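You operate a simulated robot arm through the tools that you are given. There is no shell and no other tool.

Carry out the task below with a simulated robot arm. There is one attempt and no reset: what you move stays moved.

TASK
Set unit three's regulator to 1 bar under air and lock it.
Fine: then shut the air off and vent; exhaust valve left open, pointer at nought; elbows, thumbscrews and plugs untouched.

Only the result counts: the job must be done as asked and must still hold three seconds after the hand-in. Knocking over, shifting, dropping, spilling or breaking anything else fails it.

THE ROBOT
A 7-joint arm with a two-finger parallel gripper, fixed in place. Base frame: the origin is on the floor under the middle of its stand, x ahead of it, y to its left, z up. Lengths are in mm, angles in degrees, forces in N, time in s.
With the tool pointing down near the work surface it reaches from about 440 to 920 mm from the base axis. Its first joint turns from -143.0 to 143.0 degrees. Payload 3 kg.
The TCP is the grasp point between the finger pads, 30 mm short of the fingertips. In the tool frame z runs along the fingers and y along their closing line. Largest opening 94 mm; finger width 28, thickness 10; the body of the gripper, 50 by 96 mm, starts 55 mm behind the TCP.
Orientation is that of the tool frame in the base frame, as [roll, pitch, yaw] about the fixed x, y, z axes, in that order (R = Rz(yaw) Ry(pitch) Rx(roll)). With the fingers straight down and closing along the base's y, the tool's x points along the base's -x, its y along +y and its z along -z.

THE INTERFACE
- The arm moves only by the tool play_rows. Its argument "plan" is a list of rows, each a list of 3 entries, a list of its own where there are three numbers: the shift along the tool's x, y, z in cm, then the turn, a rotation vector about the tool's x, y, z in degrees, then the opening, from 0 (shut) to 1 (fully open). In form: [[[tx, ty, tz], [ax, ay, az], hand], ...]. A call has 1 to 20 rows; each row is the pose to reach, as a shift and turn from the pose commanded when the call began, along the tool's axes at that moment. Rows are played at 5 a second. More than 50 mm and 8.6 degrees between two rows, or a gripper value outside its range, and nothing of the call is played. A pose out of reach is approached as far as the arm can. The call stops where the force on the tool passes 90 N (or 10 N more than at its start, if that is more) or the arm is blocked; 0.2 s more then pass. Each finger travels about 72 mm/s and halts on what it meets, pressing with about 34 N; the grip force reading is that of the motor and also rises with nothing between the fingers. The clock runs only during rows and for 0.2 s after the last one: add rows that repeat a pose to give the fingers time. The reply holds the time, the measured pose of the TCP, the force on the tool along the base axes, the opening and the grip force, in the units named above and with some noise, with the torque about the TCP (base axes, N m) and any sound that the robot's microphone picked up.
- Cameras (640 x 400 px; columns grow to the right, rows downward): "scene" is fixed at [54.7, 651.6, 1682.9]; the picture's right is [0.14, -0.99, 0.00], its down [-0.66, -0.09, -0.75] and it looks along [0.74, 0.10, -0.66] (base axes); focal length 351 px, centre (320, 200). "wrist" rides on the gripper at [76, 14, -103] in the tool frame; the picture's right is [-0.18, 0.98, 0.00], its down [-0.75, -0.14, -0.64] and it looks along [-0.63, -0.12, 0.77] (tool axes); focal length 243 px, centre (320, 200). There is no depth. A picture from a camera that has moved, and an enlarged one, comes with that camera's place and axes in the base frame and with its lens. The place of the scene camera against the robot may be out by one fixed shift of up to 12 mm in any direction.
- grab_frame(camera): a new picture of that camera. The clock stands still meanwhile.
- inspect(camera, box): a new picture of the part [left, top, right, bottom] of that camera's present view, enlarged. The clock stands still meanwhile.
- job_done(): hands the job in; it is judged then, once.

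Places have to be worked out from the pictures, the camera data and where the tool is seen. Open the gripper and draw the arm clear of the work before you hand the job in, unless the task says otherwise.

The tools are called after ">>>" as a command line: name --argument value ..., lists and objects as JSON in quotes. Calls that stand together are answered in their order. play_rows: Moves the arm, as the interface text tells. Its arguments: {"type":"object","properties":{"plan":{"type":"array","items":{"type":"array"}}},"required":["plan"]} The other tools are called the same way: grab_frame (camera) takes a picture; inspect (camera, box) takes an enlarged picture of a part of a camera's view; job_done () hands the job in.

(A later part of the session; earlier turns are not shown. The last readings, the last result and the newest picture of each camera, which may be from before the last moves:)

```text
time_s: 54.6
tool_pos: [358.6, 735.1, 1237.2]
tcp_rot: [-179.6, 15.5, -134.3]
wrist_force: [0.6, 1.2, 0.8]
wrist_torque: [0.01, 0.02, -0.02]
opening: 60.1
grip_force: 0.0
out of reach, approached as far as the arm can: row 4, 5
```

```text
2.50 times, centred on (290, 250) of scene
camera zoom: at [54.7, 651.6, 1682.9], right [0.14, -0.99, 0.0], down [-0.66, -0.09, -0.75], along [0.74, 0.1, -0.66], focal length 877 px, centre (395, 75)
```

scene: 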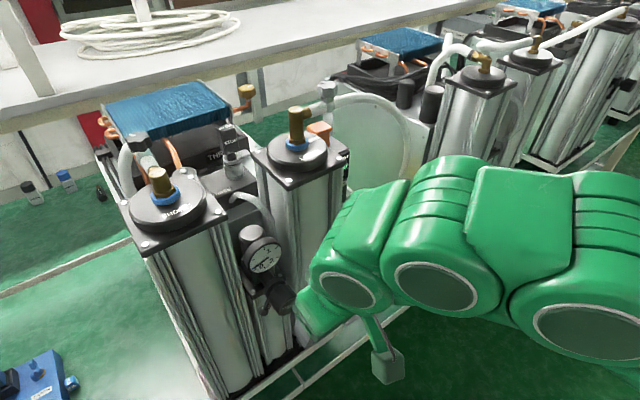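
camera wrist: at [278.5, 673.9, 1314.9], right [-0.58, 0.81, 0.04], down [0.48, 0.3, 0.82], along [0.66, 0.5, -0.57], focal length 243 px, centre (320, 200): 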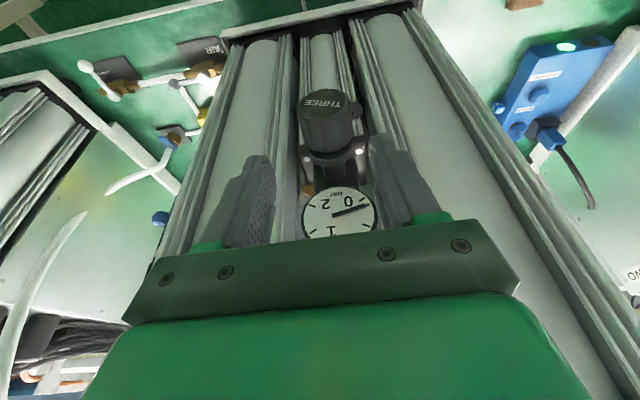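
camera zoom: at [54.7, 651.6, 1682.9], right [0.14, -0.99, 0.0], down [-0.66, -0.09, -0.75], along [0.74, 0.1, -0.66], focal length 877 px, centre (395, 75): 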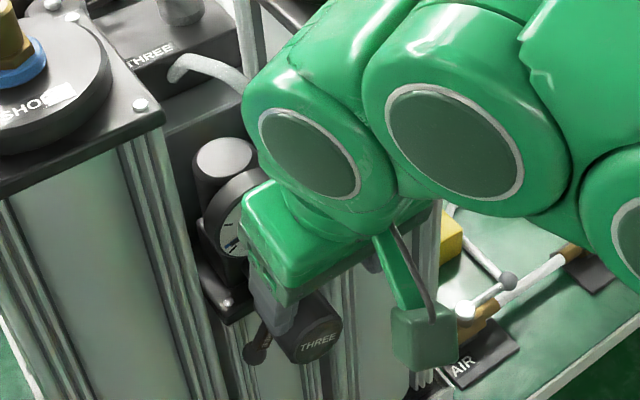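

The arm reaches its limit at n≈773 this high up; lower down and with more lean it will reach farther. I descend so the open fingers straddle the knob, increasing the lean to 25°.

>>> play_rows --plan '[[[0.2, 0.1, 1.5], [0, -4, 0], 0.64], [[0.4, 0.15, 3.0], [0, -9.5, 0], 0.64], [[0.6, 0.2, 4.5], [0, -9.5, 0], 0.64], [[0.6, 0.2, 4.5], [0, -9.5, 0], 0.64]]'

>>> grab_frame --camera "wrist"

>>> inspect --camera "scene" --box '[210, 170, 370, 330]'

```text
time_s: 55.6
tool_pos: [361.6, 741.7, 1191.4]
tcp_rot: [-179.4, 25.0, -134.2]
wrist_force: [-0.3, 0.1, -0.5]
wrist_torque: [-0.01, 0.06, -0.01]
opening: 60.1
grip_force: 0.0
```

```text
taken
camera wrist: at [274.0, 671.0, 1250.8], right [-0.59, 0.81, 0.07], down [0.38, 0.2, 0.9], along [0.71, 0.56, -0.43], focal length 243 px, centre (320, 200)
```

wrist: 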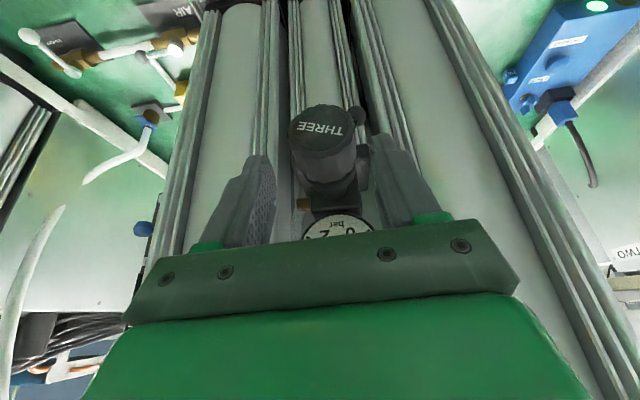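

```text
2.50 times, centred on (290, 250) of scene
camera zoom: at [54.7, 651.6, 1682.9], right [0.14, -0.99, 0.0], down [-0.66, -0.09, -0.75], along [0.74, 0.1, -0.66], focal length 877 px, centre (395, 75)
```

zoom: 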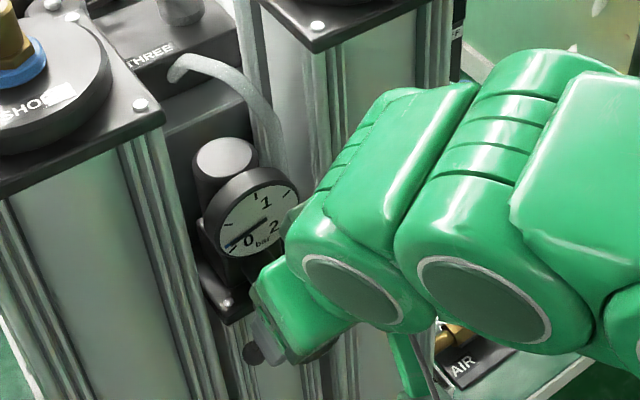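

The gauge stays visible to the scene camera in this pose, which is ideal. I lower the straddling fingers to the knob's mid-height and check before closing.

>>> play_rows --plan '[[[0.3, 0, 1.5], [0, 0, 0], 0.64], [[0.6, 0.05, 3.0], [0, 0, 0], 0.64], [[0.95, 0.07, 4.35], [0, 0, 0], 0.64], [[0.95, 0.07, 4.35], [0, 0, 0], 0.64]]'

>>> inspect --camera "wrist" --box '[220, 80, 440, 260]'

>>> inspect --camera "scene" --box '[210, 190, 330, 330]'

```text
time_s: 56.6
tool_pos: [370.4, 747.3, 1148.6]
tcp_rot: [-179.5, 25.1, -134.1]
wrist_force: [-0.5, 0.2, 0.2]
wrist_torque: [0.01, 0.01, -0.01]
opening: 60.3
grip_force: 0.0
```

```text
2.22 times, centred on (330, 170) of wrist
camera zoom: at [281.2, 677.3, 1208.2], right [-0.59, 0.81, 0.07], down [0.38, 0.2, 0.9], along [0.71, 0.56, -0.43], focal length 539 px, centre (298, 267)
```

zoom: 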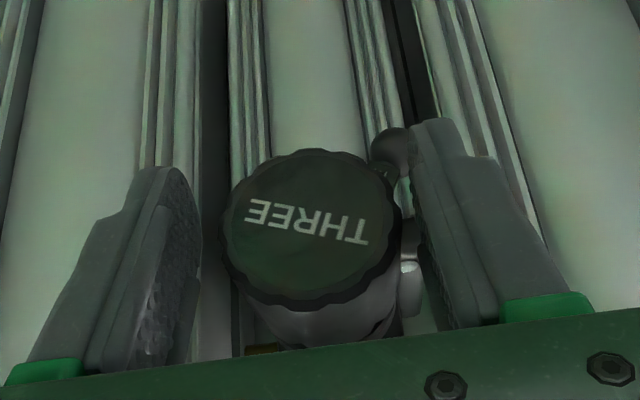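

```text
2.86 times, centred on (270, 260) of scene
camera zoom: at [54.7, 651.6, 1682.9], right [0.14, -0.99, 0.0], down [-0.66, -0.09, -0.75], along [0.74, 0.1, -0.66], focal length 1002 px, centre (463, 29)
```

zoom: 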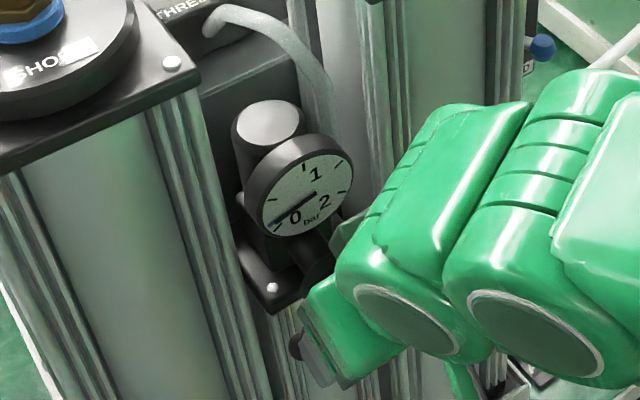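

The knob sits between the fingers, about 3–4 mm left of centre. I shift to centre on it and close gently onto it.

>>> play_rows --plan '[[[0, 0.35, -0.15], [0, 0, 0], 0.64], [[0, 0.35, -0.15], [0, 0, 0], 0.5], [[0, 0.35, -0.15], [0, 0, 0], 0.3], [[0, 0.35, -0.15], [0, 0, 0], 0.3], [[0, 0.35, -0.15], [0, 0, 0], 0.3]]'

>>> inspect --camera "wrist" --box '[220, 80, 440, 260]'

```text
time_s: 57.8
tool_pos: [365.5, 748.7, 1148.9]
tcp_rot: [-179.6, 25.0, -134.1]
wrist_force: [1.0, -5.2, -1.4]
wrist_torque: [-0.12, 0.05, -0.03]
opening: 44.9
grip_force: 45.1
```

```text
2.22 times, centred on (330, 170) of wrist
camera zoom: at [278.0, 678.5, 1210.0], right [-0.59, 0.81, 0.07], down [0.38, 0.2, 0.9], along [0.71, 0.56, -0.43], focal length 539 px, centre (298, 267)
```

zoom: 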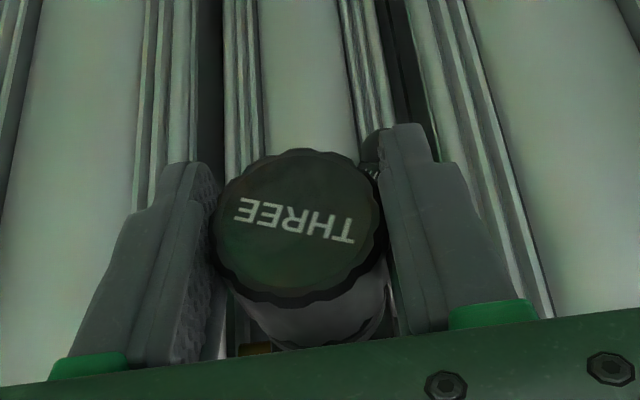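

The fingers hold the knob (opening 44.9 mm, small side force). I turn clockwise as seen from the front by 20° about the knob's axis and watch torque and gauge.

>>> play_rows --plan '[[[0, 0, 0], [-4.5, 0, 2.1], 0.3], [[0, 0, 0], [-9.1, 0, 4.2], 0.3], [[0, 0, 0], [-13.6, 0, 6.3], 0.3], [[0, 0, 0], [-18.1, 0, 8.5], 0.3], [[0, 0, 0], [-18.1, 0, 8.5], 0.3]]'

>>> inspect --camera "wrist" --box '[220, 80, 440, 260]'

>>> inspect --camera "scene" --box '[230, 200, 310, 290]'

```text
time_s: 59.0
tool_pos: [367.6, 748.2, 1151.4]
tcp_rot: [158.5, 23.6, -143.5]
wrist_force: [19.3, -37.1, 30.3]
wrist_torque: [-0.35, -0.22, -1.16]
opening: 43.8
grip_force: 45.4
```

```text
2.22 times, centred on (330, 170) of wrist
camera zoom: at [295.4, 662.6, 1212.7], right [-0.52, 0.75, 0.4], down [0.6, -0.01, 0.8], along [0.61, 0.66, -0.44], focal length 539 px, centre (298, 267)
```

zoom: 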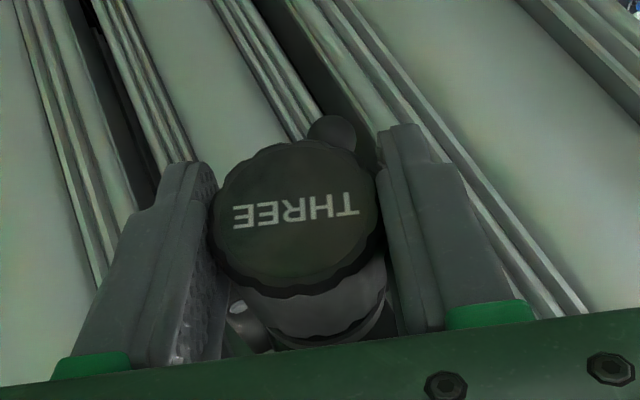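

```text
4.44 times, centred on (270, 245) of scene
camera zoom: at [54.7, 651.6, 1682.9], right [0.14, -0.99, 0.0], down [-0.66, -0.09, -0.75], along [0.74, 0.1, -0.66], focal length 1559 px, centre (542, 0)
```

zoom: 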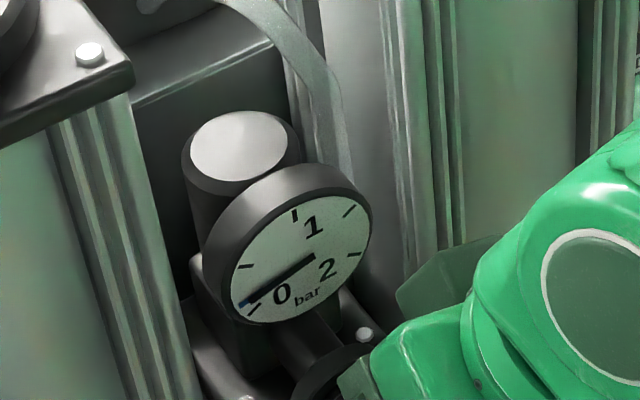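

The hand turned 20° but the lettering shows the knob followed only a few degrees, with side force building (~50 N): it slips or is held. Before forcing anything, I compare with unit five's regulator and look at the lever and gauge again.

>>> inspect --camera "scene" --box '[605, 70, 640, 105]'

>>> inspect --camera "scene" --box '[470, 120, 540, 180]'

>>> inspect --camera "wrist" --box '[300, 110, 400, 240]'

>>> inspect --camera "scene" --box '[240, 230, 290, 275]'

```text
11.43 times, centred on (622, 88) of scene
camera zoom: at [54.7, 651.6, 1682.9], right [0.14, -0.99, 0.0], down [-0.66, -0.09, -0.75], along [0.74, 0.1, -0.66], focal length 4010 px, centre (-3137, 1486)
```

zoom: 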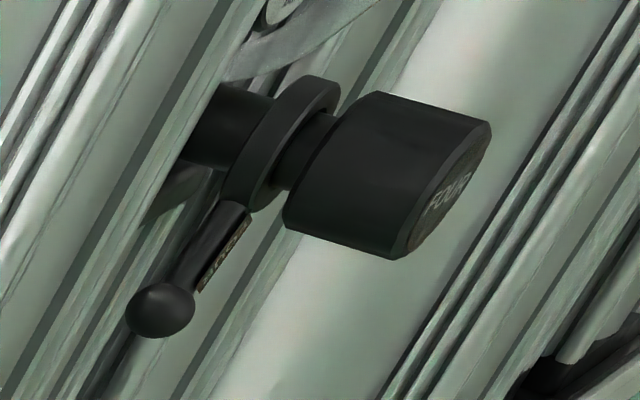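

```text
6.67 times, centred on (505, 150) of scene
camera zoom: at [54.7, 651.6, 1682.9], right [0.14, -0.99, 0.0], down [-0.66, -0.09, -0.75], along [0.74, 0.1, -0.66], focal length 2339 px, centre (-913, 533)
```

zoom: 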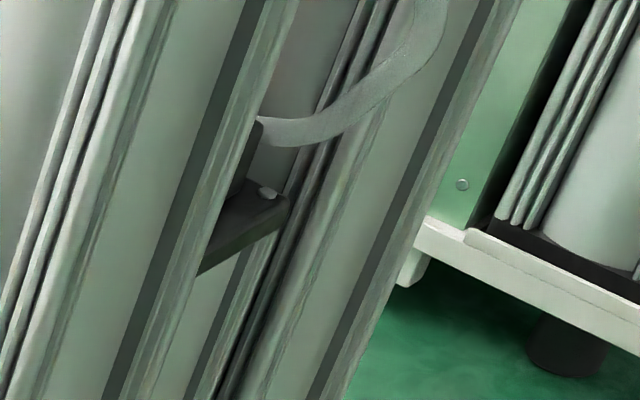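

```text
3.08 times, centred on (350, 175) of wrist
camera zoom: at [295.4, 662.6, 1212.7], right [-0.52, 0.75, 0.4], down [0.6, -0.01, 0.8], along [0.61, 0.66, -0.44], focal length 746 px, centre (228, 277)
```

zoom: 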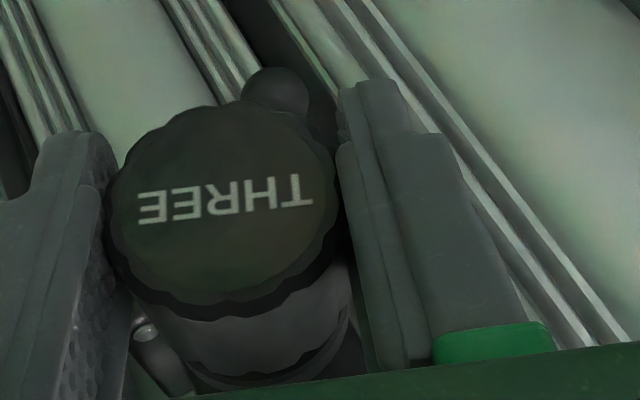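

```text
8.89 times, centred on (265, 252) of scene
camera zoom: at [54.7, 651.6, 1682.9], right [0.14, -0.99, 0.0], down [-0.66, -0.09, -0.75], along [0.74, 0.1, -0.66], focal length 3119 px, centre (809, -267)
```

zoom: 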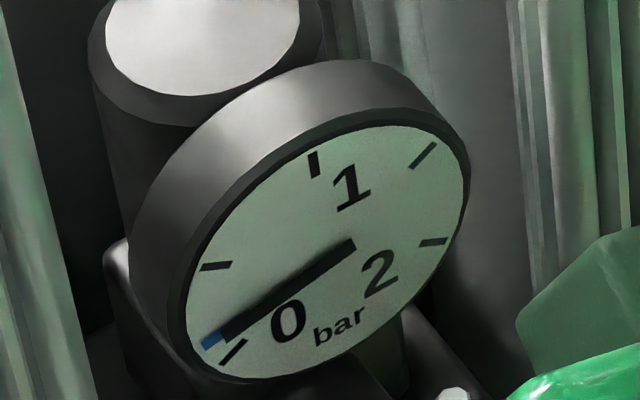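

Comparing lettering positions, the knob turned only about 2° while the pads slid; the turning centre was also ~2 mm off the knob axis. While still holding, I turn back counter-clockwise 20° with a better-centred axis and see whether the knob follows that way.

>>> play_rows --plan '[[[-0.26, -0.05, -0.08], [0, 0, 0], 0.3], [[-0.26, -0.05, -0.08], [4.5, 0, -2.1], 0.3], [[-0.26, -0.05, -0.08], [9.1, 0, -4.2], 0.3], [[-0.26, -0.05, -0.08], [13.6, 0, -6.3], 0.3], [[-0.26, -0.05, -0.08], [18.1, 0, -8.5], 0.3], [[-0.26, -0.05, -0.08], [18.1, 0, -8.5], 0.3]]'

>>> inspect --camera "wrist" --box '[220, 80, 440, 260]'

>>> inspect --camera "scene" --box '[240, 230, 290, 275]'

```text
time_s: 60.4
tool_pos: [367.3, 750.1, 1152.3]
tcp_rot: [-179.6, 25.1, -134.1]
wrist_force: [11.6, -1.4, 18.6]
wrist_torque: [1.21, 0.76, -0.54]
opening: 43.4
grip_force: 44.8
```

```text
2.22 times, centred on (330, 170) of wrist
camera zoom: at [279.6, 679.8, 1212.2], right [-0.59, 0.81, 0.07], down [0.38, 0.2, 0.9], along [0.71, 0.56, -0.42], focal length 539 px, centre (298, 267)
```

zoom: 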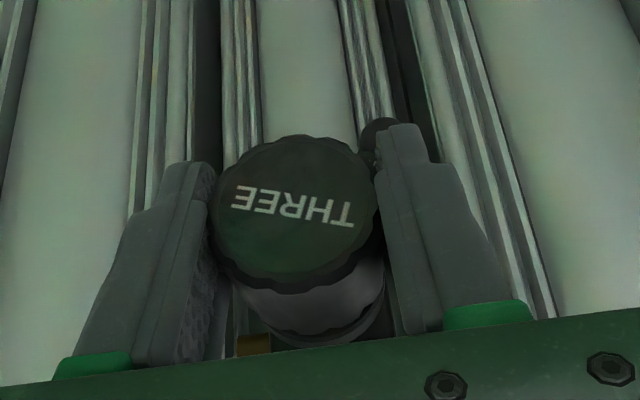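

```text
8.89 times, centred on (265, 252) of scene
camera zoom: at [54.7, 651.6, 1682.9], right [0.14, -0.99, 0.0], down [-0.66, -0.09, -0.75], along [0.74, 0.1, -0.66], focal length 3119 px, centre (809, -267)
```

zoom: 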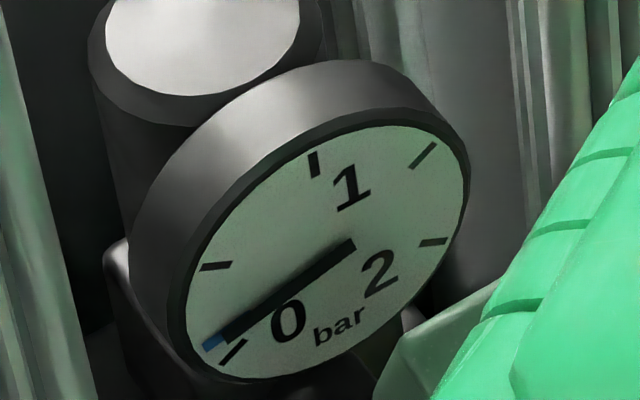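

The knob stayed put in both directions even at about 1.4 N·m, so it is locked now and has to be freed first, either by its ring lever or by pulling it out. I relax the grip, re-centre, grip again and try a gentle 5 mm pull along its axis.

>>> play_rows --plan '[[[0, 0, 0], [0, 0, 0], 0.6], [[0, 0, 0], [0, 0, 0], 0.6], [[0, -0.1, 0.1], [0, 0, 0], 0.6], [[0, -0.1, 0.1], [0, 0, 0], 0.3], [[0, -0.1, 0.1], [0, 0, 0], 0.3], [[0, -0.1, 0.1], [0, 0, 0], 0.3]]'

>>> play_rows --plan '[[[0.18, 0, -0.08], [0, 0, 0], 0.3], [[0.32, 0, -0.15], [0, 0, 0], 0.3], [[0.45, 0, -0.21], [0, 0, 0], 0.3], [[0.45, 0, -0.21], [0, 0, 0], 0.3]]'

>>> inspect --camera "wrist" --box '[220, 80, 440, 260]'

>>> inspect --camera "scene" --box '[240, 230, 310, 310]'

```text
time_s: 61.8
tool_pos: [367.1, 750.3, 1150.4]
tcp_rot: [-179.7, 25.1, -134.0]
wrist_force: [-15.2, 22.7, -0.8]
wrist_torque: [-0.09, -0.09, 0.29]
opening: 44.4
grip_force: 44.5
```

```text
time_s: 62.8
tool_pos: [363.9, 746.0, 1152.0]
tcp_rot: [-179.6, 25.3, -134.2]
wrist_force: [-10.2, 55.7, 28.0]
wrist_torque: [0.32, 0.15, 0.14]
opening: 44.0
grip_force: 45.4
```

```text
2.22 times, centred on (330, 170) of wrist
camera zoom: at [276.0, 675.9, 1211.9], right [-0.59, 0.81, 0.07], down [0.38, 0.2, 0.9], along [0.71, 0.56, -0.42], focal length 539 px, centre (298, 267)
```

zoom: 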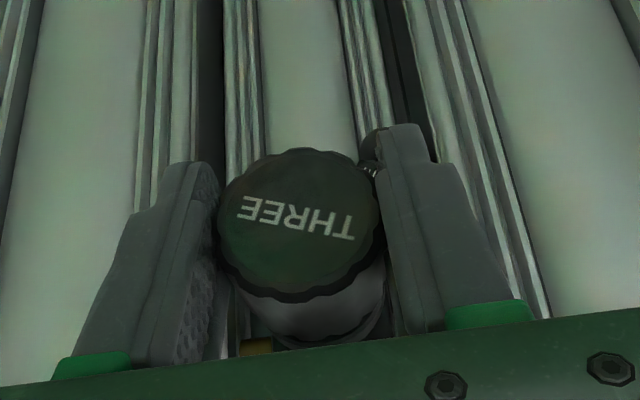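

```text
5.00 times, centred on (275, 270) of scene
camera zoom: at [54.7, 651.6, 1682.9], right [0.14, -0.99, 0.0], down [-0.66, -0.09, -0.75], along [0.74, 0.1, -0.66], focal length 1754 px, centre (545, -150)
```

zoom: 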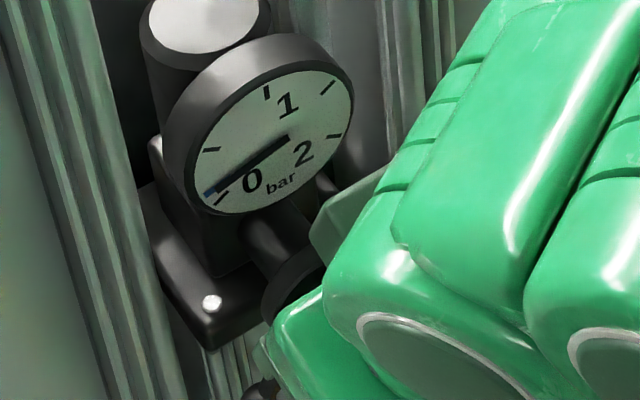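

The pads only slid: the knob does not pull out, so the ring lever must be the lock. I release and back away upward to plan the lever move, then take a clear look.

>>> play_rows --plan '[[[0, 0.1, 0], [0, 0, 0], 0.64], [[0, 0.1, 0], [0, 0, 0], 0.64], [[0, 0.1, -3.5], [0, 0, 0], 0.64], [[0, 0.1, -7.5], [0, 0, 0], 0.64], [[1.5, -3, -9.5], [0, 0, 0], 0.5], [[3, -6.5, -10], [0, 0, 0], 0.3], [[4.5, -9.5, -9], [0, 0, 0], 0.1], [[4.5, -9.5, -9], [0, 0, 0], 0]]'

>>> inspect --camera "scene" --box '[235, 225, 325, 325]'

>>> grab_frame --camera "wrist"

```text
time_s: 64.6
tool_pos: [378.9, 620.3, 1215.2]
tcp_rot: [-179.6, 25.1, -134.2]
wrist_force: [-0.6, 0.5, 0.3]
wrist_torque: [0.0, 0.0, 0.04]
opening: 0.0
grip_force: 33.1
```

```text
4.00 times, centred on (280, 275) of scene
camera zoom: at [54.7, 651.6, 1682.9], right [0.14, -0.99, 0.0], down [-0.66, -0.09, -0.75], along [0.74, 0.1, -0.66], focal length 1403 px, centre (480, -100)
```

zoom: 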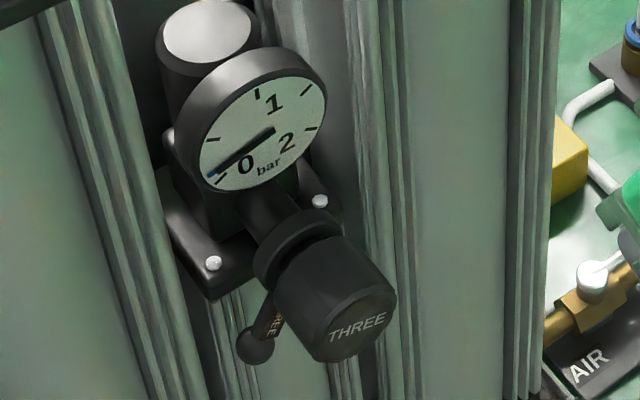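

```text
taken
camera wrist: at [291.1, 549.8, 1274.3], right [-0.59, 0.81, 0.07], down [0.38, 0.2, 0.9], along [0.71, 0.56, -0.43], focal length 243 px, centre (320, 200)
```

wrist: 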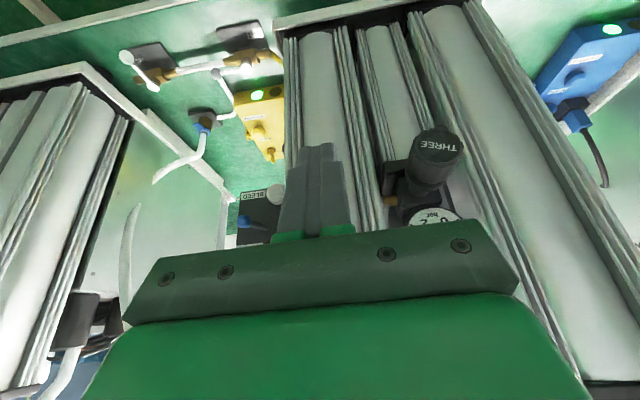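

I re-take the same tight zoom as at the start to compare the knob lettering and lever with their original positions.

>>> inspect --camera "scene" --box '[262, 270, 302, 320]'

>>> inspect --camera "wrist" --box '[370, 110, 480, 240]'

```text
8.00 times, centred on (282, 295) of scene
camera zoom: at [54.7, 651.6, 1682.9], right [0.14, -0.99, 0.0], down [-0.66, -0.09, -0.75], along [0.74, 0.1, -0.66], focal length 2807 px, centre (624, -560)
```

zoom: 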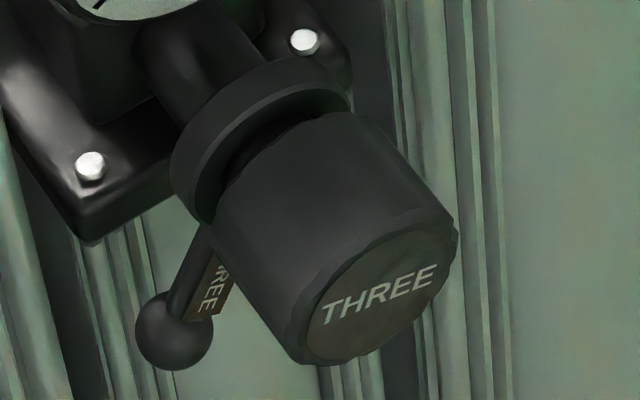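

```text
3.08 times, centred on (425, 175) of wrist
camera zoom: at [291.1, 549.8, 1274.3], right [-0.59, 0.81, 0.07], down [0.38, 0.2, 0.9], along [0.71, 0.56, -0.43], focal length 746 px, centre (-3, 277)
```

zoom: 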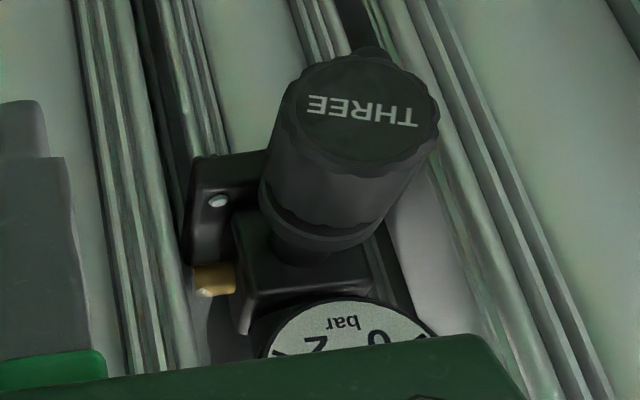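

Lettering and lever are exactly as at the start. I now turn the closed hand about the forward axis until it points left, level with the lever ball, staying well in front of the unit.

>>> play_rows --plan '[[[0.5, 0.25, 0.9], [-7.2, 0, 3.4], 0], [[0.9, 0.5, 1.7], [-14.3, 0, 6.7], 0], [[1.4, 0.75, 2.6], [-21.5, 0, 10.1], 0], [[1.8, 1, 3.5], [-28.6, 0, 13.4], 0], [[2.3, 1.25, 4.3], [-35.8, 0, 16.8], 0], [[2.8, 1.5, 5.2], [-43, 0, 20.1], 0], [[3.2, 1.75, 6], [-50.1, 0, 23.5], 0], [[3.7, 2, 6.9], [-57.3, 0, 26.8], 0], [[4.1, 2.25, 7.8], [-64.4, 0, 30.2], 0], [[4.6, 2.5, 8.6], [-71.6, 0, 33.5], 0], [[5, 2.75, 9.5], [-78.8, 0, 36.9], 0], [[5.5, 3, 10.35], [-86, 0, 40.3], 0], [[5.5, 3, 10.35], [-86, 0, 40.3], 0]]'

>>> grab_frame --camera "wrist"

>>> grab_frame --camera "scene"

```text
time_s: 67.4
tool_pos: [353.1, 639.4, 1097.5]
tcp_rot: [85.9, -2.0, -159.4]
wrist_force: [1.0, -0.7, 0.2]
wrist_torque: [0.0, -0.01, 0.01]
opening: 0.0
grip_force: 33.1
```

```text
taken
camera wrist: at [319.2, 515.5, 1106.1], right [0.23, 0.01, 0.97], down [0.92, -0.33, -0.21], along [0.32, 0.94, -0.08], focal length 243 px, centre (320, 200)
```

wrist: 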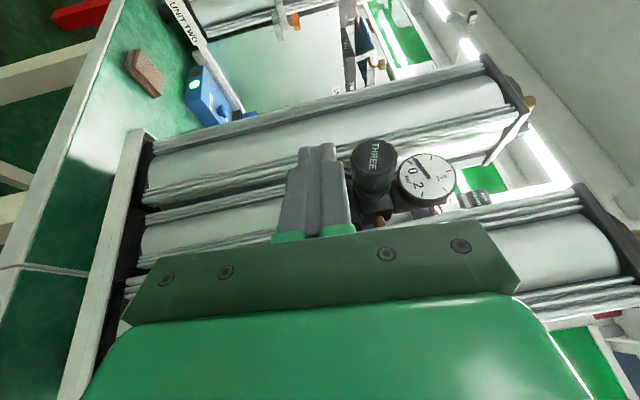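

```text
taken
```

scene: 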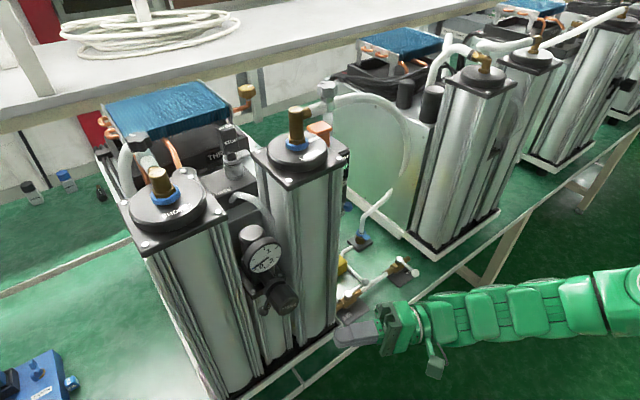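

The arm took this pose easily, and the gauge is nicely in view. I zoom on the knob, ring and lever from here.

>>> inspect --camera "wrist" --box '[280, 110, 480, 240]'

>>> inspect --camera "scene" --box '[240, 260, 400, 370]'

```text
3.08 times, centred on (380, 175) of wrist
camera zoom: at [319.2, 515.5, 1106.1], right [0.23, 0.01, 0.97], down [0.92, -0.33, -0.21], along [0.32, 0.94, -0.08], focal length 746 px, centre (135, 277)
```

zoom: 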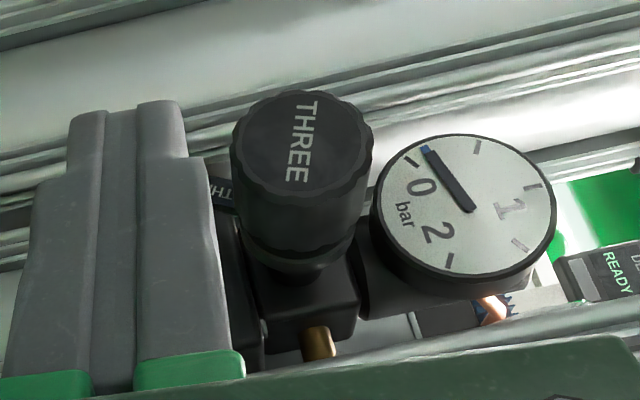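

```text
3.64 times, centred on (320, 315) of scene
camera zoom: at [54.7, 651.6, 1682.9], right [0.14, -0.99, 0.0], down [-0.66, -0.09, -0.75], along [0.74, 0.1, -0.66], focal length 1276 px, centre (320, -218)
```

zoom: 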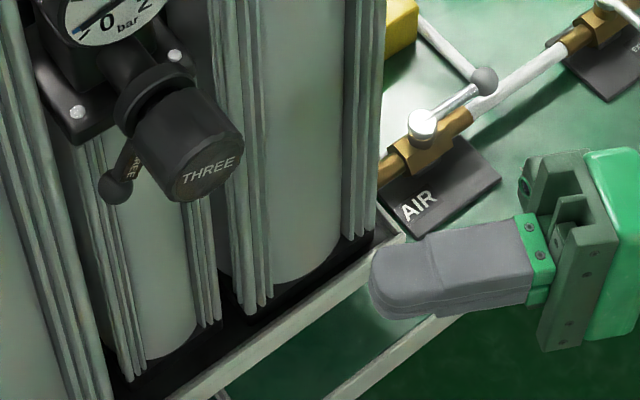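

From here I'll bring the closed fingertips under the knob toward the right side of the lever ball (about n 828, u 299, z 1101), stopping ~15 mm short to check.

>>> play_rows --plan '[[[-2.0, -0.1, 2.0], [0, 0, 0], 0], [[-4.0, -0.15, 4.1], [0, 0, 0], 0], [[-6.0, -0.25, 6.1], [0, 0, 0], 0], [[-7.9, -0.3, 8.2], [0, 0, 0], 0], [[-7.9, -0.3, 8.2], [0, 0, 0], 0]]'

>>> inspect --camera "wrist" --box '[220, 60, 480, 250]'

>>> inspect --camera "scene" --box '[240, 230, 340, 340]'

```text
time_s: 68.6
tool_pos: [396.6, 741.1, 1095.2]
tcp_rot: [85.9, -1.9, -159.4]
wrist_force: [-0.3, -0.2, 0.0]
wrist_torque: [0.01, -0.01, 0.0]
opening: 0.0
grip_force: 33.3
```

```text
2.11 times, centred on (350, 155) of wrist
camera zoom: at [363.2, 618.6, 1104.3], right [0.23, 0.01, 0.97], down [0.92, -0.33, -0.21], along [0.32, 0.95, -0.09], focal length 511 px, centre (257, 295)
```

zoom: 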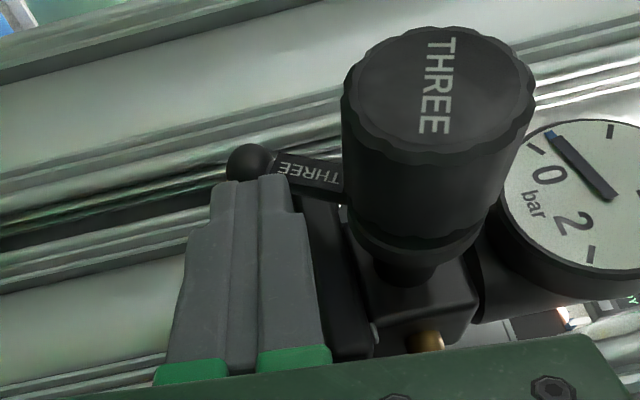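

```text
3.64 times, centred on (290, 285) of scene
camera zoom: at [54.7, 651.6, 1682.9], right [0.14, -0.99, 0.0], down [-0.66, -0.09, -0.75], along [0.74, 0.1, -0.66], focal length 1276 px, centre (429, -109)
```

zoom: 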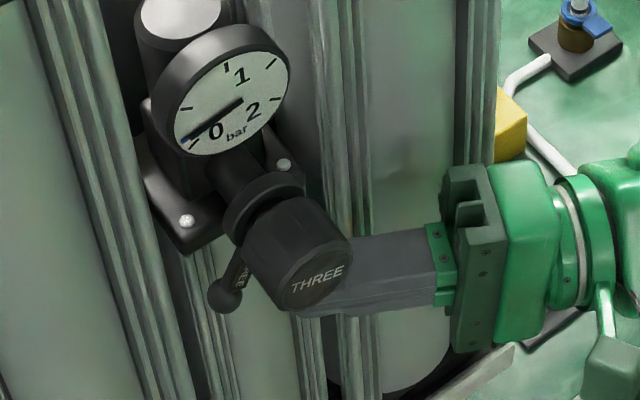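

The ball is just left of the fingertips. I push left in small steps to touch it and see whether the lever swings that way.

>>> play_rows --plan '[[[0.4, -0.08, 0.91], [0, 0, 0], 0], [[0.7, -0.13, 1.54], [0, 0, 0], 0], [[0.87, -0.17, 1.9], [0, 0, 0], 0], [[1.03, -0.2, 2.27], [0, 0, 0], 0], [[1.03, -0.2, 2.27], [0, 0, 0], 0]]'

>>> inspect --camera "wrist" --box '[220, 60, 480, 250]'

```text
time_s: 69.8
tool_pos: [381.8, 759.1, 1096.7]
tcp_rot: [85.9, -2.0, -159.5]
wrist_force: [11.2, -51.8, -10.8]
wrist_torque: [0.2, 0.19, -0.44]
opening: 0.0
grip_force: 33.5
```

```text
2.11 times, centred on (350, 155) of wrist
camera zoom: at [348.0, 636.2, 1106.0], right [0.23, 0.01, 0.97], down [0.92, -0.33, -0.21], along [0.32, 0.94, -0.09], focal length 511 px, centre (257, 295)
```

zoom: 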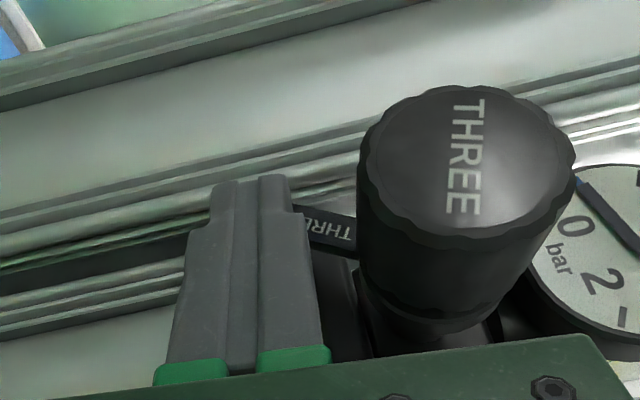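

About 50 N and no movement: the lever is against its stop on the left, so it must swing to the right. To push it from its left side I retreat, yaw the hand further toward the unit, and go round in front to the left of the ball.

>>> play_rows --plan '[[[0, 0, -1.8], [0, 0, 0], 0], [[0, 0, -3.5], [0, 0, 0], 0], [[3.6, -0.4, -4.4], [-1.7, -6.2, -0.4], 0], [[7.2, -0.9, -5.2], [-3.4, -12.4, -0.9], 0], [[7.6, -0.95, -2.2], [-5.2, -18.7, -1.3], 0], [[8.0, -1.04, 0.77], [-6.9, -24.9, -1.8], 0], [[8.0, -1.04, 0.77], [-6.9, -24.9, -1.8], 0]]'

>>> grab_frame --camera "wrist"

>>> inspect --camera "scene" --box '[200, 210, 400, 360]'

```text
time_s: 71.4
tool_pos: [301.4, 738.7, 1093.2]
tcp_rot: [80.1, -3.2, 175.7]
wrist_force: [-0.4, 1.7, -0.6]
wrist_torque: [-0.01, 0.0, -0.02]
opening: 0.0
grip_force: 33.2
```

```text
taken
camera wrist: at [217.4, 640.5, 1093.5], right [0.23, -0.19, 0.96], down [0.69, -0.66, -0.29], along [0.69, 0.73, -0.02], focal length 243 px, centre (320, 200)
```

wrist: 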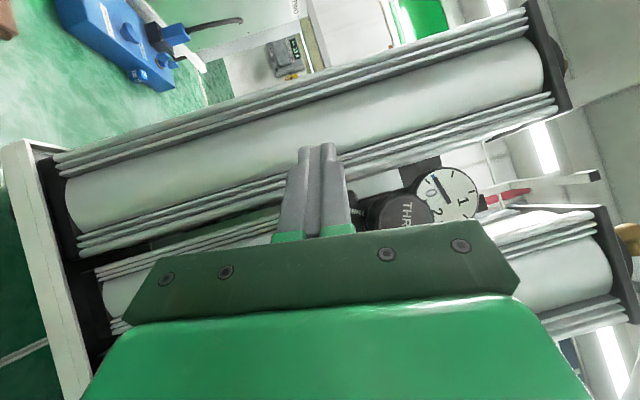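

```text
2.67 times, centred on (300, 285) of scene
camera zoom: at [54.7, 651.6, 1682.9], right [0.14, -0.99, 0.0], down [-0.66, -0.09, -0.75], along [0.74, 0.1, -0.66], focal length 936 px, centre (373, -27)
```

zoom: 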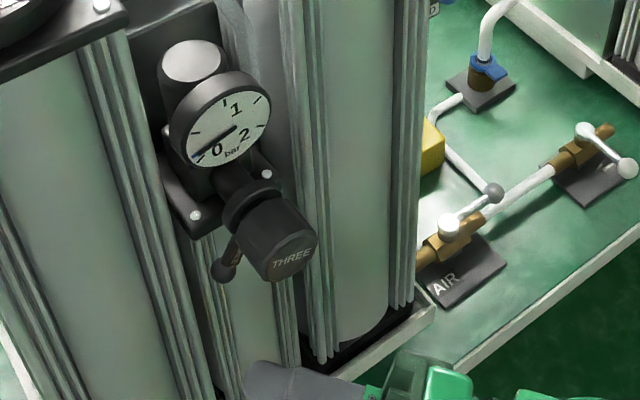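

That worked without complaint; the hand now points well toward the unit (about 40° off square). I try yawing the rest of the way to square-on, backing off a little, since gripping the knob end-on would be best.

>>> play_rows --plan '[[[1.0, 0.2, -1.5], [-0.4, -7.9, -1.4], 0], [[1.8, 0.4, -3.0], [-0.9, -15.7, -2.8], 0], [[2.5, 0.6, -4.2], [-1.3, -23.6, -4.1], 0], [[3.15, 0.72, -5.15], [-1.8, -31.5, -5.5], 0], [[3.15, 0.72, -5.15], [-1.8, -31.5, -5.5], 0]]'

>>> grab_frame --camera "wrist"

>>> grab_frame --camera "scene"

```text
time_s: 72.6
tool_pos: [267.4, 689.6, 1088.6]
tcp_rot: [80.1, -3.2, 143.5]
wrist_force: [-0.5, -0.5, 0.0]
wrist_torque: [-0.02, 0.02, -0.01]
opening: 0.0
grip_force: 32.7
```

```text
taken
camera wrist: at [144.3, 651.6, 1089.5], right [0.09, -0.28, 0.96], down [0.23, -0.93, -0.29], along [0.97, 0.25, -0.02], focal length 243 px, centre (320, 200)
```

wrist: 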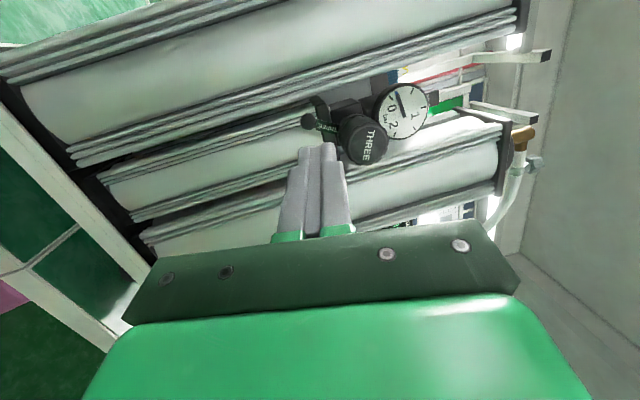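

```text
taken
```

scene: 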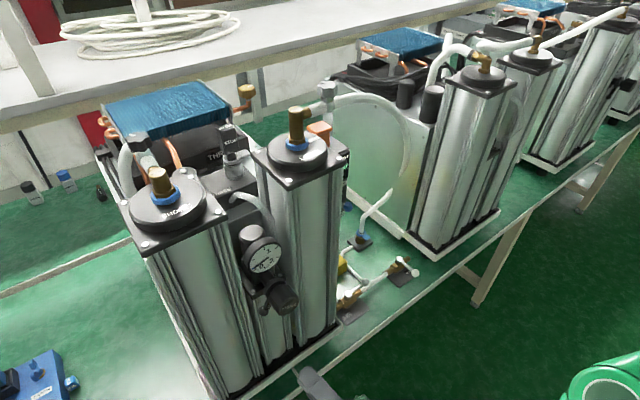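

Excellent: the arm followed to within about 13° of square-on, so an end-on grip of the knob is possible from here. I square the hand up (pointing straight at the unit, camera on the left) and stage left of the lever ball.

>>> play_rows --plan '[[[0.7, -0.1, 2.2], [3.2, -2.7, -1.3], 0], [[1.5, -0.2, 4.5], [6.4, -5.5, -2.6], 0], [[2.23, -0.35, 6.74], [9.6, -8.2, -3.9], 0], [[2.23, -0.35, 6.74], [9.6, -8.2, -3.9], 0]]'

>>> grab_frame --camera "wrist"

>>> inspect --camera "scene" --box '[200, 230, 360, 390]'

```text
time_s: 73.6
tool_pos: [299.2, 691.4, 1062.6]
tcp_rot: [84.4, -1.1, 139.9]
wrist_force: [-0.7, 0.0, 0.8]
wrist_torque: [0.02, 0.03, 0.0]
opening: 0.2
grip_force: 33.5
out of reach, approached as far as the arm can: row 1, 2, 3, 4
```

```text
taken
camera wrist: at [175.1, 661.6, 1069.1], right [0.09, -0.21, 0.97], down [0.17, -0.96, -0.22], along [0.98, 0.19, -0.05], focal length 243 px, centre (320, 200)
```

wrist: 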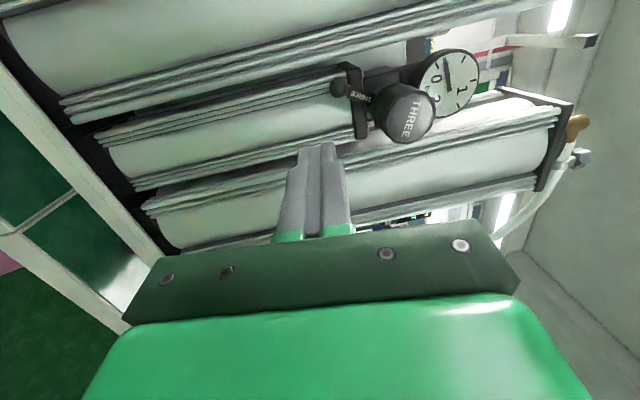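

```text
2.50 times, centred on (280, 310) of scene
camera zoom: at [54.7, 651.6, 1682.9], right [0.14, -0.99, 0.0], down [-0.66, -0.09, -0.75], along [0.74, 0.1, -0.66], focal length 877 px, centre (420, -75)
```

zoom: 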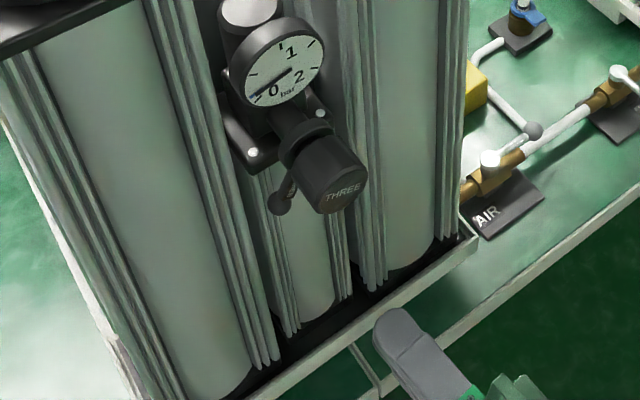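

The arm hits a limit a few degrees short of square, but square-on isn't required; about 10° of yaw is fine. I ease the yaw back 7° and move to the staging point left of the lever ball.

>>> play_rows --plan '[[[1.2, 0.8, 1.0], [0, 2.3, 0.2], 0], [[2.4, 1.6, 2.2], [0.1, 4.7, 0.5], 0], [[3.5, 2.4, 3.4], [0.1, 7, 0.7], 0], [[4.5, 3.0, 4.66], [0.1, 7, 0.7], 0], [[4.5, 3.0, 4.66], [0.1, 7, 0.7], 0]]'

>>> grab_frame --camera "wrist"

>>> inspect --camera "scene" --box '[200, 230, 360, 390]'

```text
time_s: 74.8
tool_pos: [297.2, 752.3, 1094.6]
tcp_rot: [83.8, -1.1, 147.5]
wrist_force: [0.6, 0.9, 0.2]
wrist_torque: [-0.01, 0.02, -0.02]
opening: 0.0
grip_force: 32.9
out of reach, approached as far as the arm can: row 4, 5
```

```text
taken
camera wrist: at [178.4, 705.8, 1099.4], right [0.11, -0.2, 0.97], down [0.3, -0.93, -0.22], along [0.95, 0.31, -0.05], focal length 243 px, centre (320, 200)
```

wrist: 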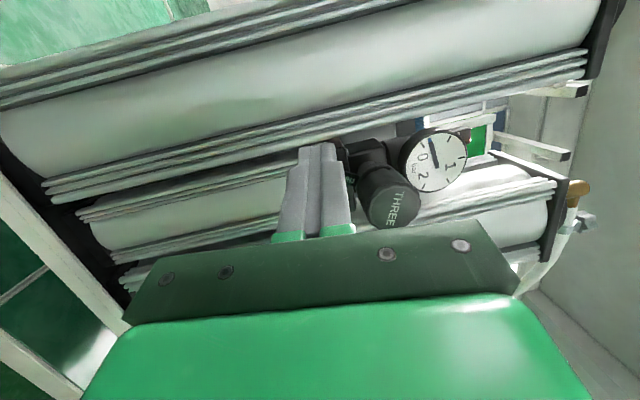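

```text
2.50 times, centred on (280, 310) of scene
camera zoom: at [54.7, 651.6, 1682.9], right [0.14, -0.99, 0.0], down [-0.66, -0.09, -0.75], along [0.74, 0.1, -0.66], focal length 877 px, centre (420, -75)
```

zoom: 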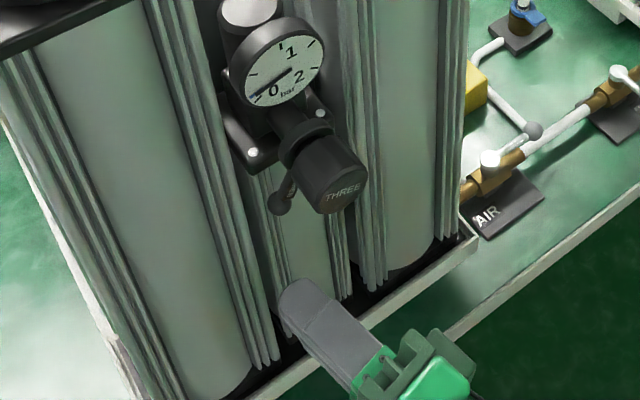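

The fingertips are now left of the lever in line with the gap. I advance toward the unit in two steps so the tip ends just left of the ball, checking after the first.

>>> play_rows --plan '[[[-0.6, -0.1, 2.0], [0, 2.2, 0.2], 0], [[-1.2, -0.2, 4.0], [0.1, 4.5, 0.5], 0], [[-1.2, -0.2, 4.0], [0.1, 4.5, 0.5], 0]]'

>>> inspect --camera "wrist" --box '[200, 60, 500, 260]'

>>> inspect --camera "scene" --box '[220, 240, 340, 360]'

```text
time_s: 75.6
tool_pos: [328.0, 778.5, 1096.8]
tcp_rot: [84.4, -1.2, 151.5]
wrist_force: [0.3, -0.6, 0.2]
wrist_torque: [-0.03, 0.0, 0.0]
opening: 0.0
grip_force: 33.1
```

```text
2.00 times, centred on (350, 160) of wrist
camera zoom: at [212.2, 723.3, 1101.1], right [0.13, -0.18, 0.97], down [0.36, -0.91, -0.22], along [0.92, 0.38, -0.05], focal length 485 px, centre (260, 280)
```

zoom: 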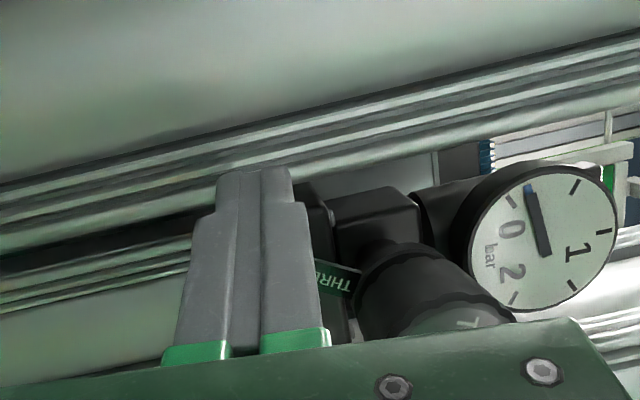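

```text
3.33 times, centred on (280, 300) of scene
camera zoom: at [54.7, 651.6, 1682.9], right [0.14, -0.99, 0.0], down [-0.66, -0.09, -0.75], along [0.74, 0.1, -0.66], focal length 1170 px, centre (453, -133)
```

zoom: 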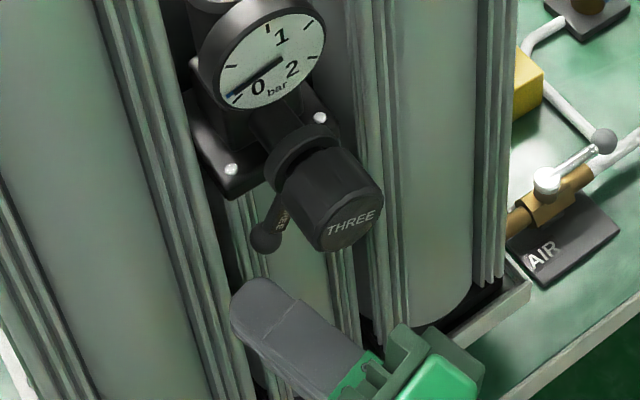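

The tip is about 20 mm short of the ball's depth and left of it with a few millimetres' clearance. I go forward 22 mm, then check force and view.

>>> play_rows --plan '[[[-0.3, -0.15, 1.05], [0, 0, 0], 0], [[-0.62, -0.29, 2.09], [0, 0, 0], 0], [[-0.62, -0.29, 2.09], [0, 0, 0], 0]]'

>>> inspect --camera "scene" --box '[240, 260, 310, 330]'

>>> inspect --camera "wrist" --box '[220, 110, 420, 250]'

```text
time_s: 76.4
tool_pos: [344.8, 795.1, 1096.7]
tcp_rot: [84.3, -1.2, 151.5]
wrist_force: [0.5, -0.1, 0.0]
wrist_torque: [0.02, 0.0, 0.0]
opening: 0.0
grip_force: 33.4
```

```text
5.71 times, centred on (275, 295) of scene
camera zoom: at [54.7, 651.6, 1682.9], right [0.14, -0.99, 0.0], down [-0.66, -0.09, -0.75], along [0.74, 0.1, -0.66], focal length 2005 px, centre (577, -343)
```

zoom: 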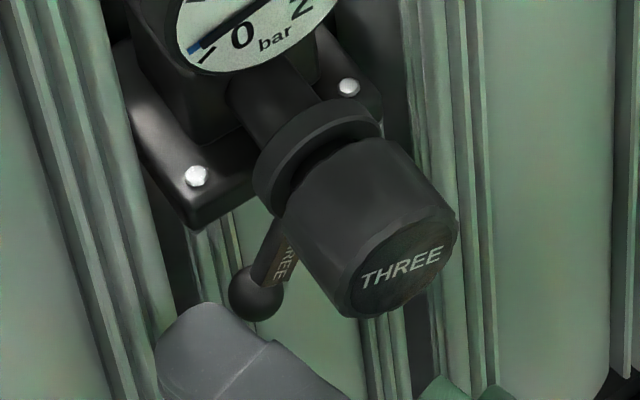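

```text
2.86 times, centred on (320, 180) of wrist
camera zoom: at [229.0, 740.1, 1101.6], right [0.13, -0.18, 0.97], down [0.36, -0.91, -0.22], along [0.92, 0.38, -0.05], focal length 693 px, centre (320, 257)
```

zoom: 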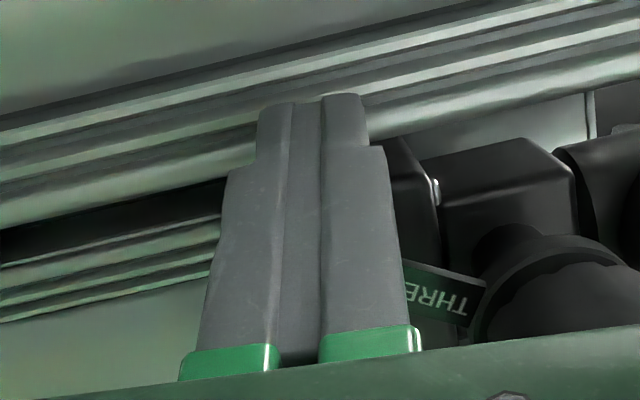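

The tip is beside the ball on its left. I now push to the right in small steps and watch force and lever.

>>> play_rows --plan '[[[-0.48, 0.02, -0.14], [0, 0, 0], 0], [[-0.77, 0.04, -0.23], [0, 0, 0], 0], [[-1.06, 0.05, -0.31], [0, 0, 0], 0], [[-1.34, 0.07, -0.4], [0, 0, 0], 0], [[-1.34, 0.07, -0.4], [0, 0, 0], 0]]'

>>> inspect --camera "scene" --box '[240, 260, 310, 330]'

```text
time_s: 77.6
tool_pos: [353.6, 784.5, 1097.4]
tcp_rot: [84.4, -1.2, 151.5]
wrist_force: [0.9, 1.5, 0.3]
wrist_torque: [-0.01, -0.03, 0.02]
opening: 0.0
grip_force: 32.9
```

```text
5.71 times, centred on (275, 295) of scene
camera zoom: at [54.7, 651.6, 1682.9], right [0.14, -0.99, 0.0], down [-0.66, -0.09, -0.75], along [0.74, 0.1, -0.66], focal length 2005 px, centre (577, -343)
```

zoom: 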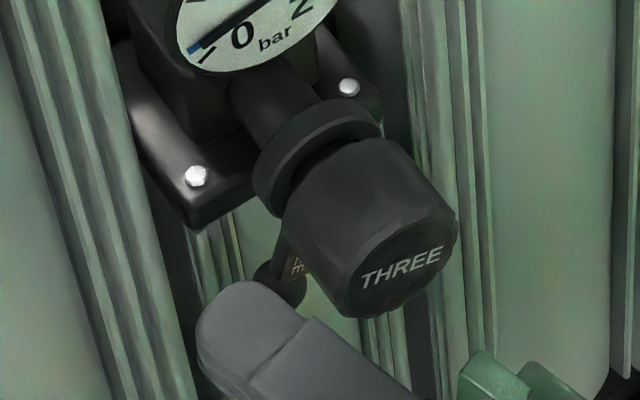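

The lever swings right with almost no force. I keep pushing it along, in steps, watching for its end stop.

>>> play_rows --plan '[[[-0.6, -0.05, -0.18], [0, 0, 0], 0], [[-1.2, -0.1, -0.36], [0, 0, 0], 0], [[-1.8, -0.15, -0.53], [0, 0, 0], 0], [[-2.4, -0.2, -0.71], [0, 0, 0], 0], [[-2.4, -0.2, -0.71], [0, 0, 0], 0]]'

>>> inspect --camera "scene" --box '[240, 260, 310, 330]'

>>> inspect --camera "wrist" --box '[220, 110, 420, 250]'

```text
time_s: 78.8
tool_pos: [371.7, 768.0, 1094.2]
tcp_rot: [84.2, -1.2, 151.5]
wrist_force: [1.0, 0.0, 1.0]
wrist_torque: [-0.01, 0.0, 0.01]
opening: 0.0
grip_force: 33.7
```

```text
5.71 times, centred on (275, 295) of scene
camera zoom: at [54.7, 651.6, 1682.9], right [0.14, -0.99, 0.0], down [-0.66, -0.09, -0.75], along [0.74, 0.1, -0.66], focal length 2005 px, centre (577, -343)
```

zoom: 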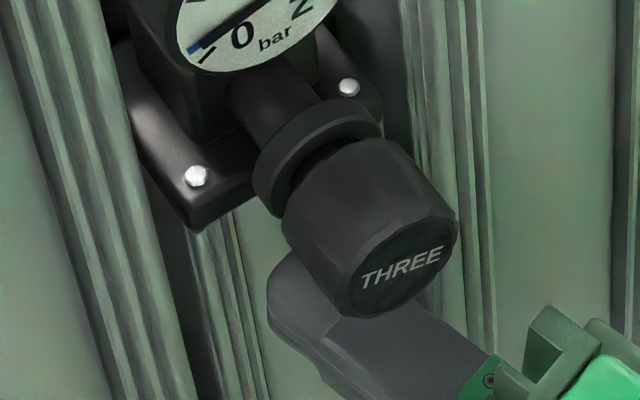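

```text
2.86 times, centred on (320, 180) of wrist
camera zoom: at [256.9, 712.8, 1098.9], right [0.13, -0.18, 0.97], down [0.36, -0.91, -0.22], along [0.92, 0.38, -0.05], focal length 693 px, centre (320, 257)
```

zoom: 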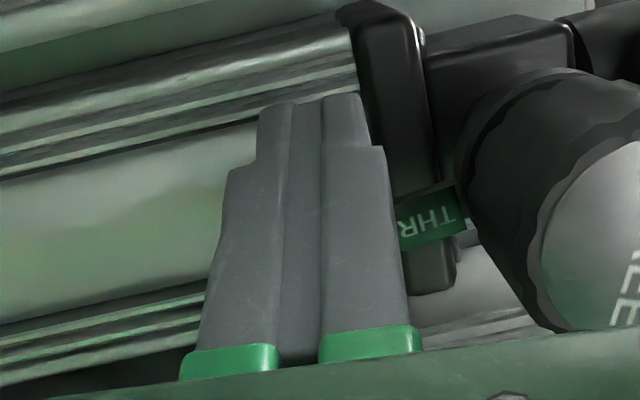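

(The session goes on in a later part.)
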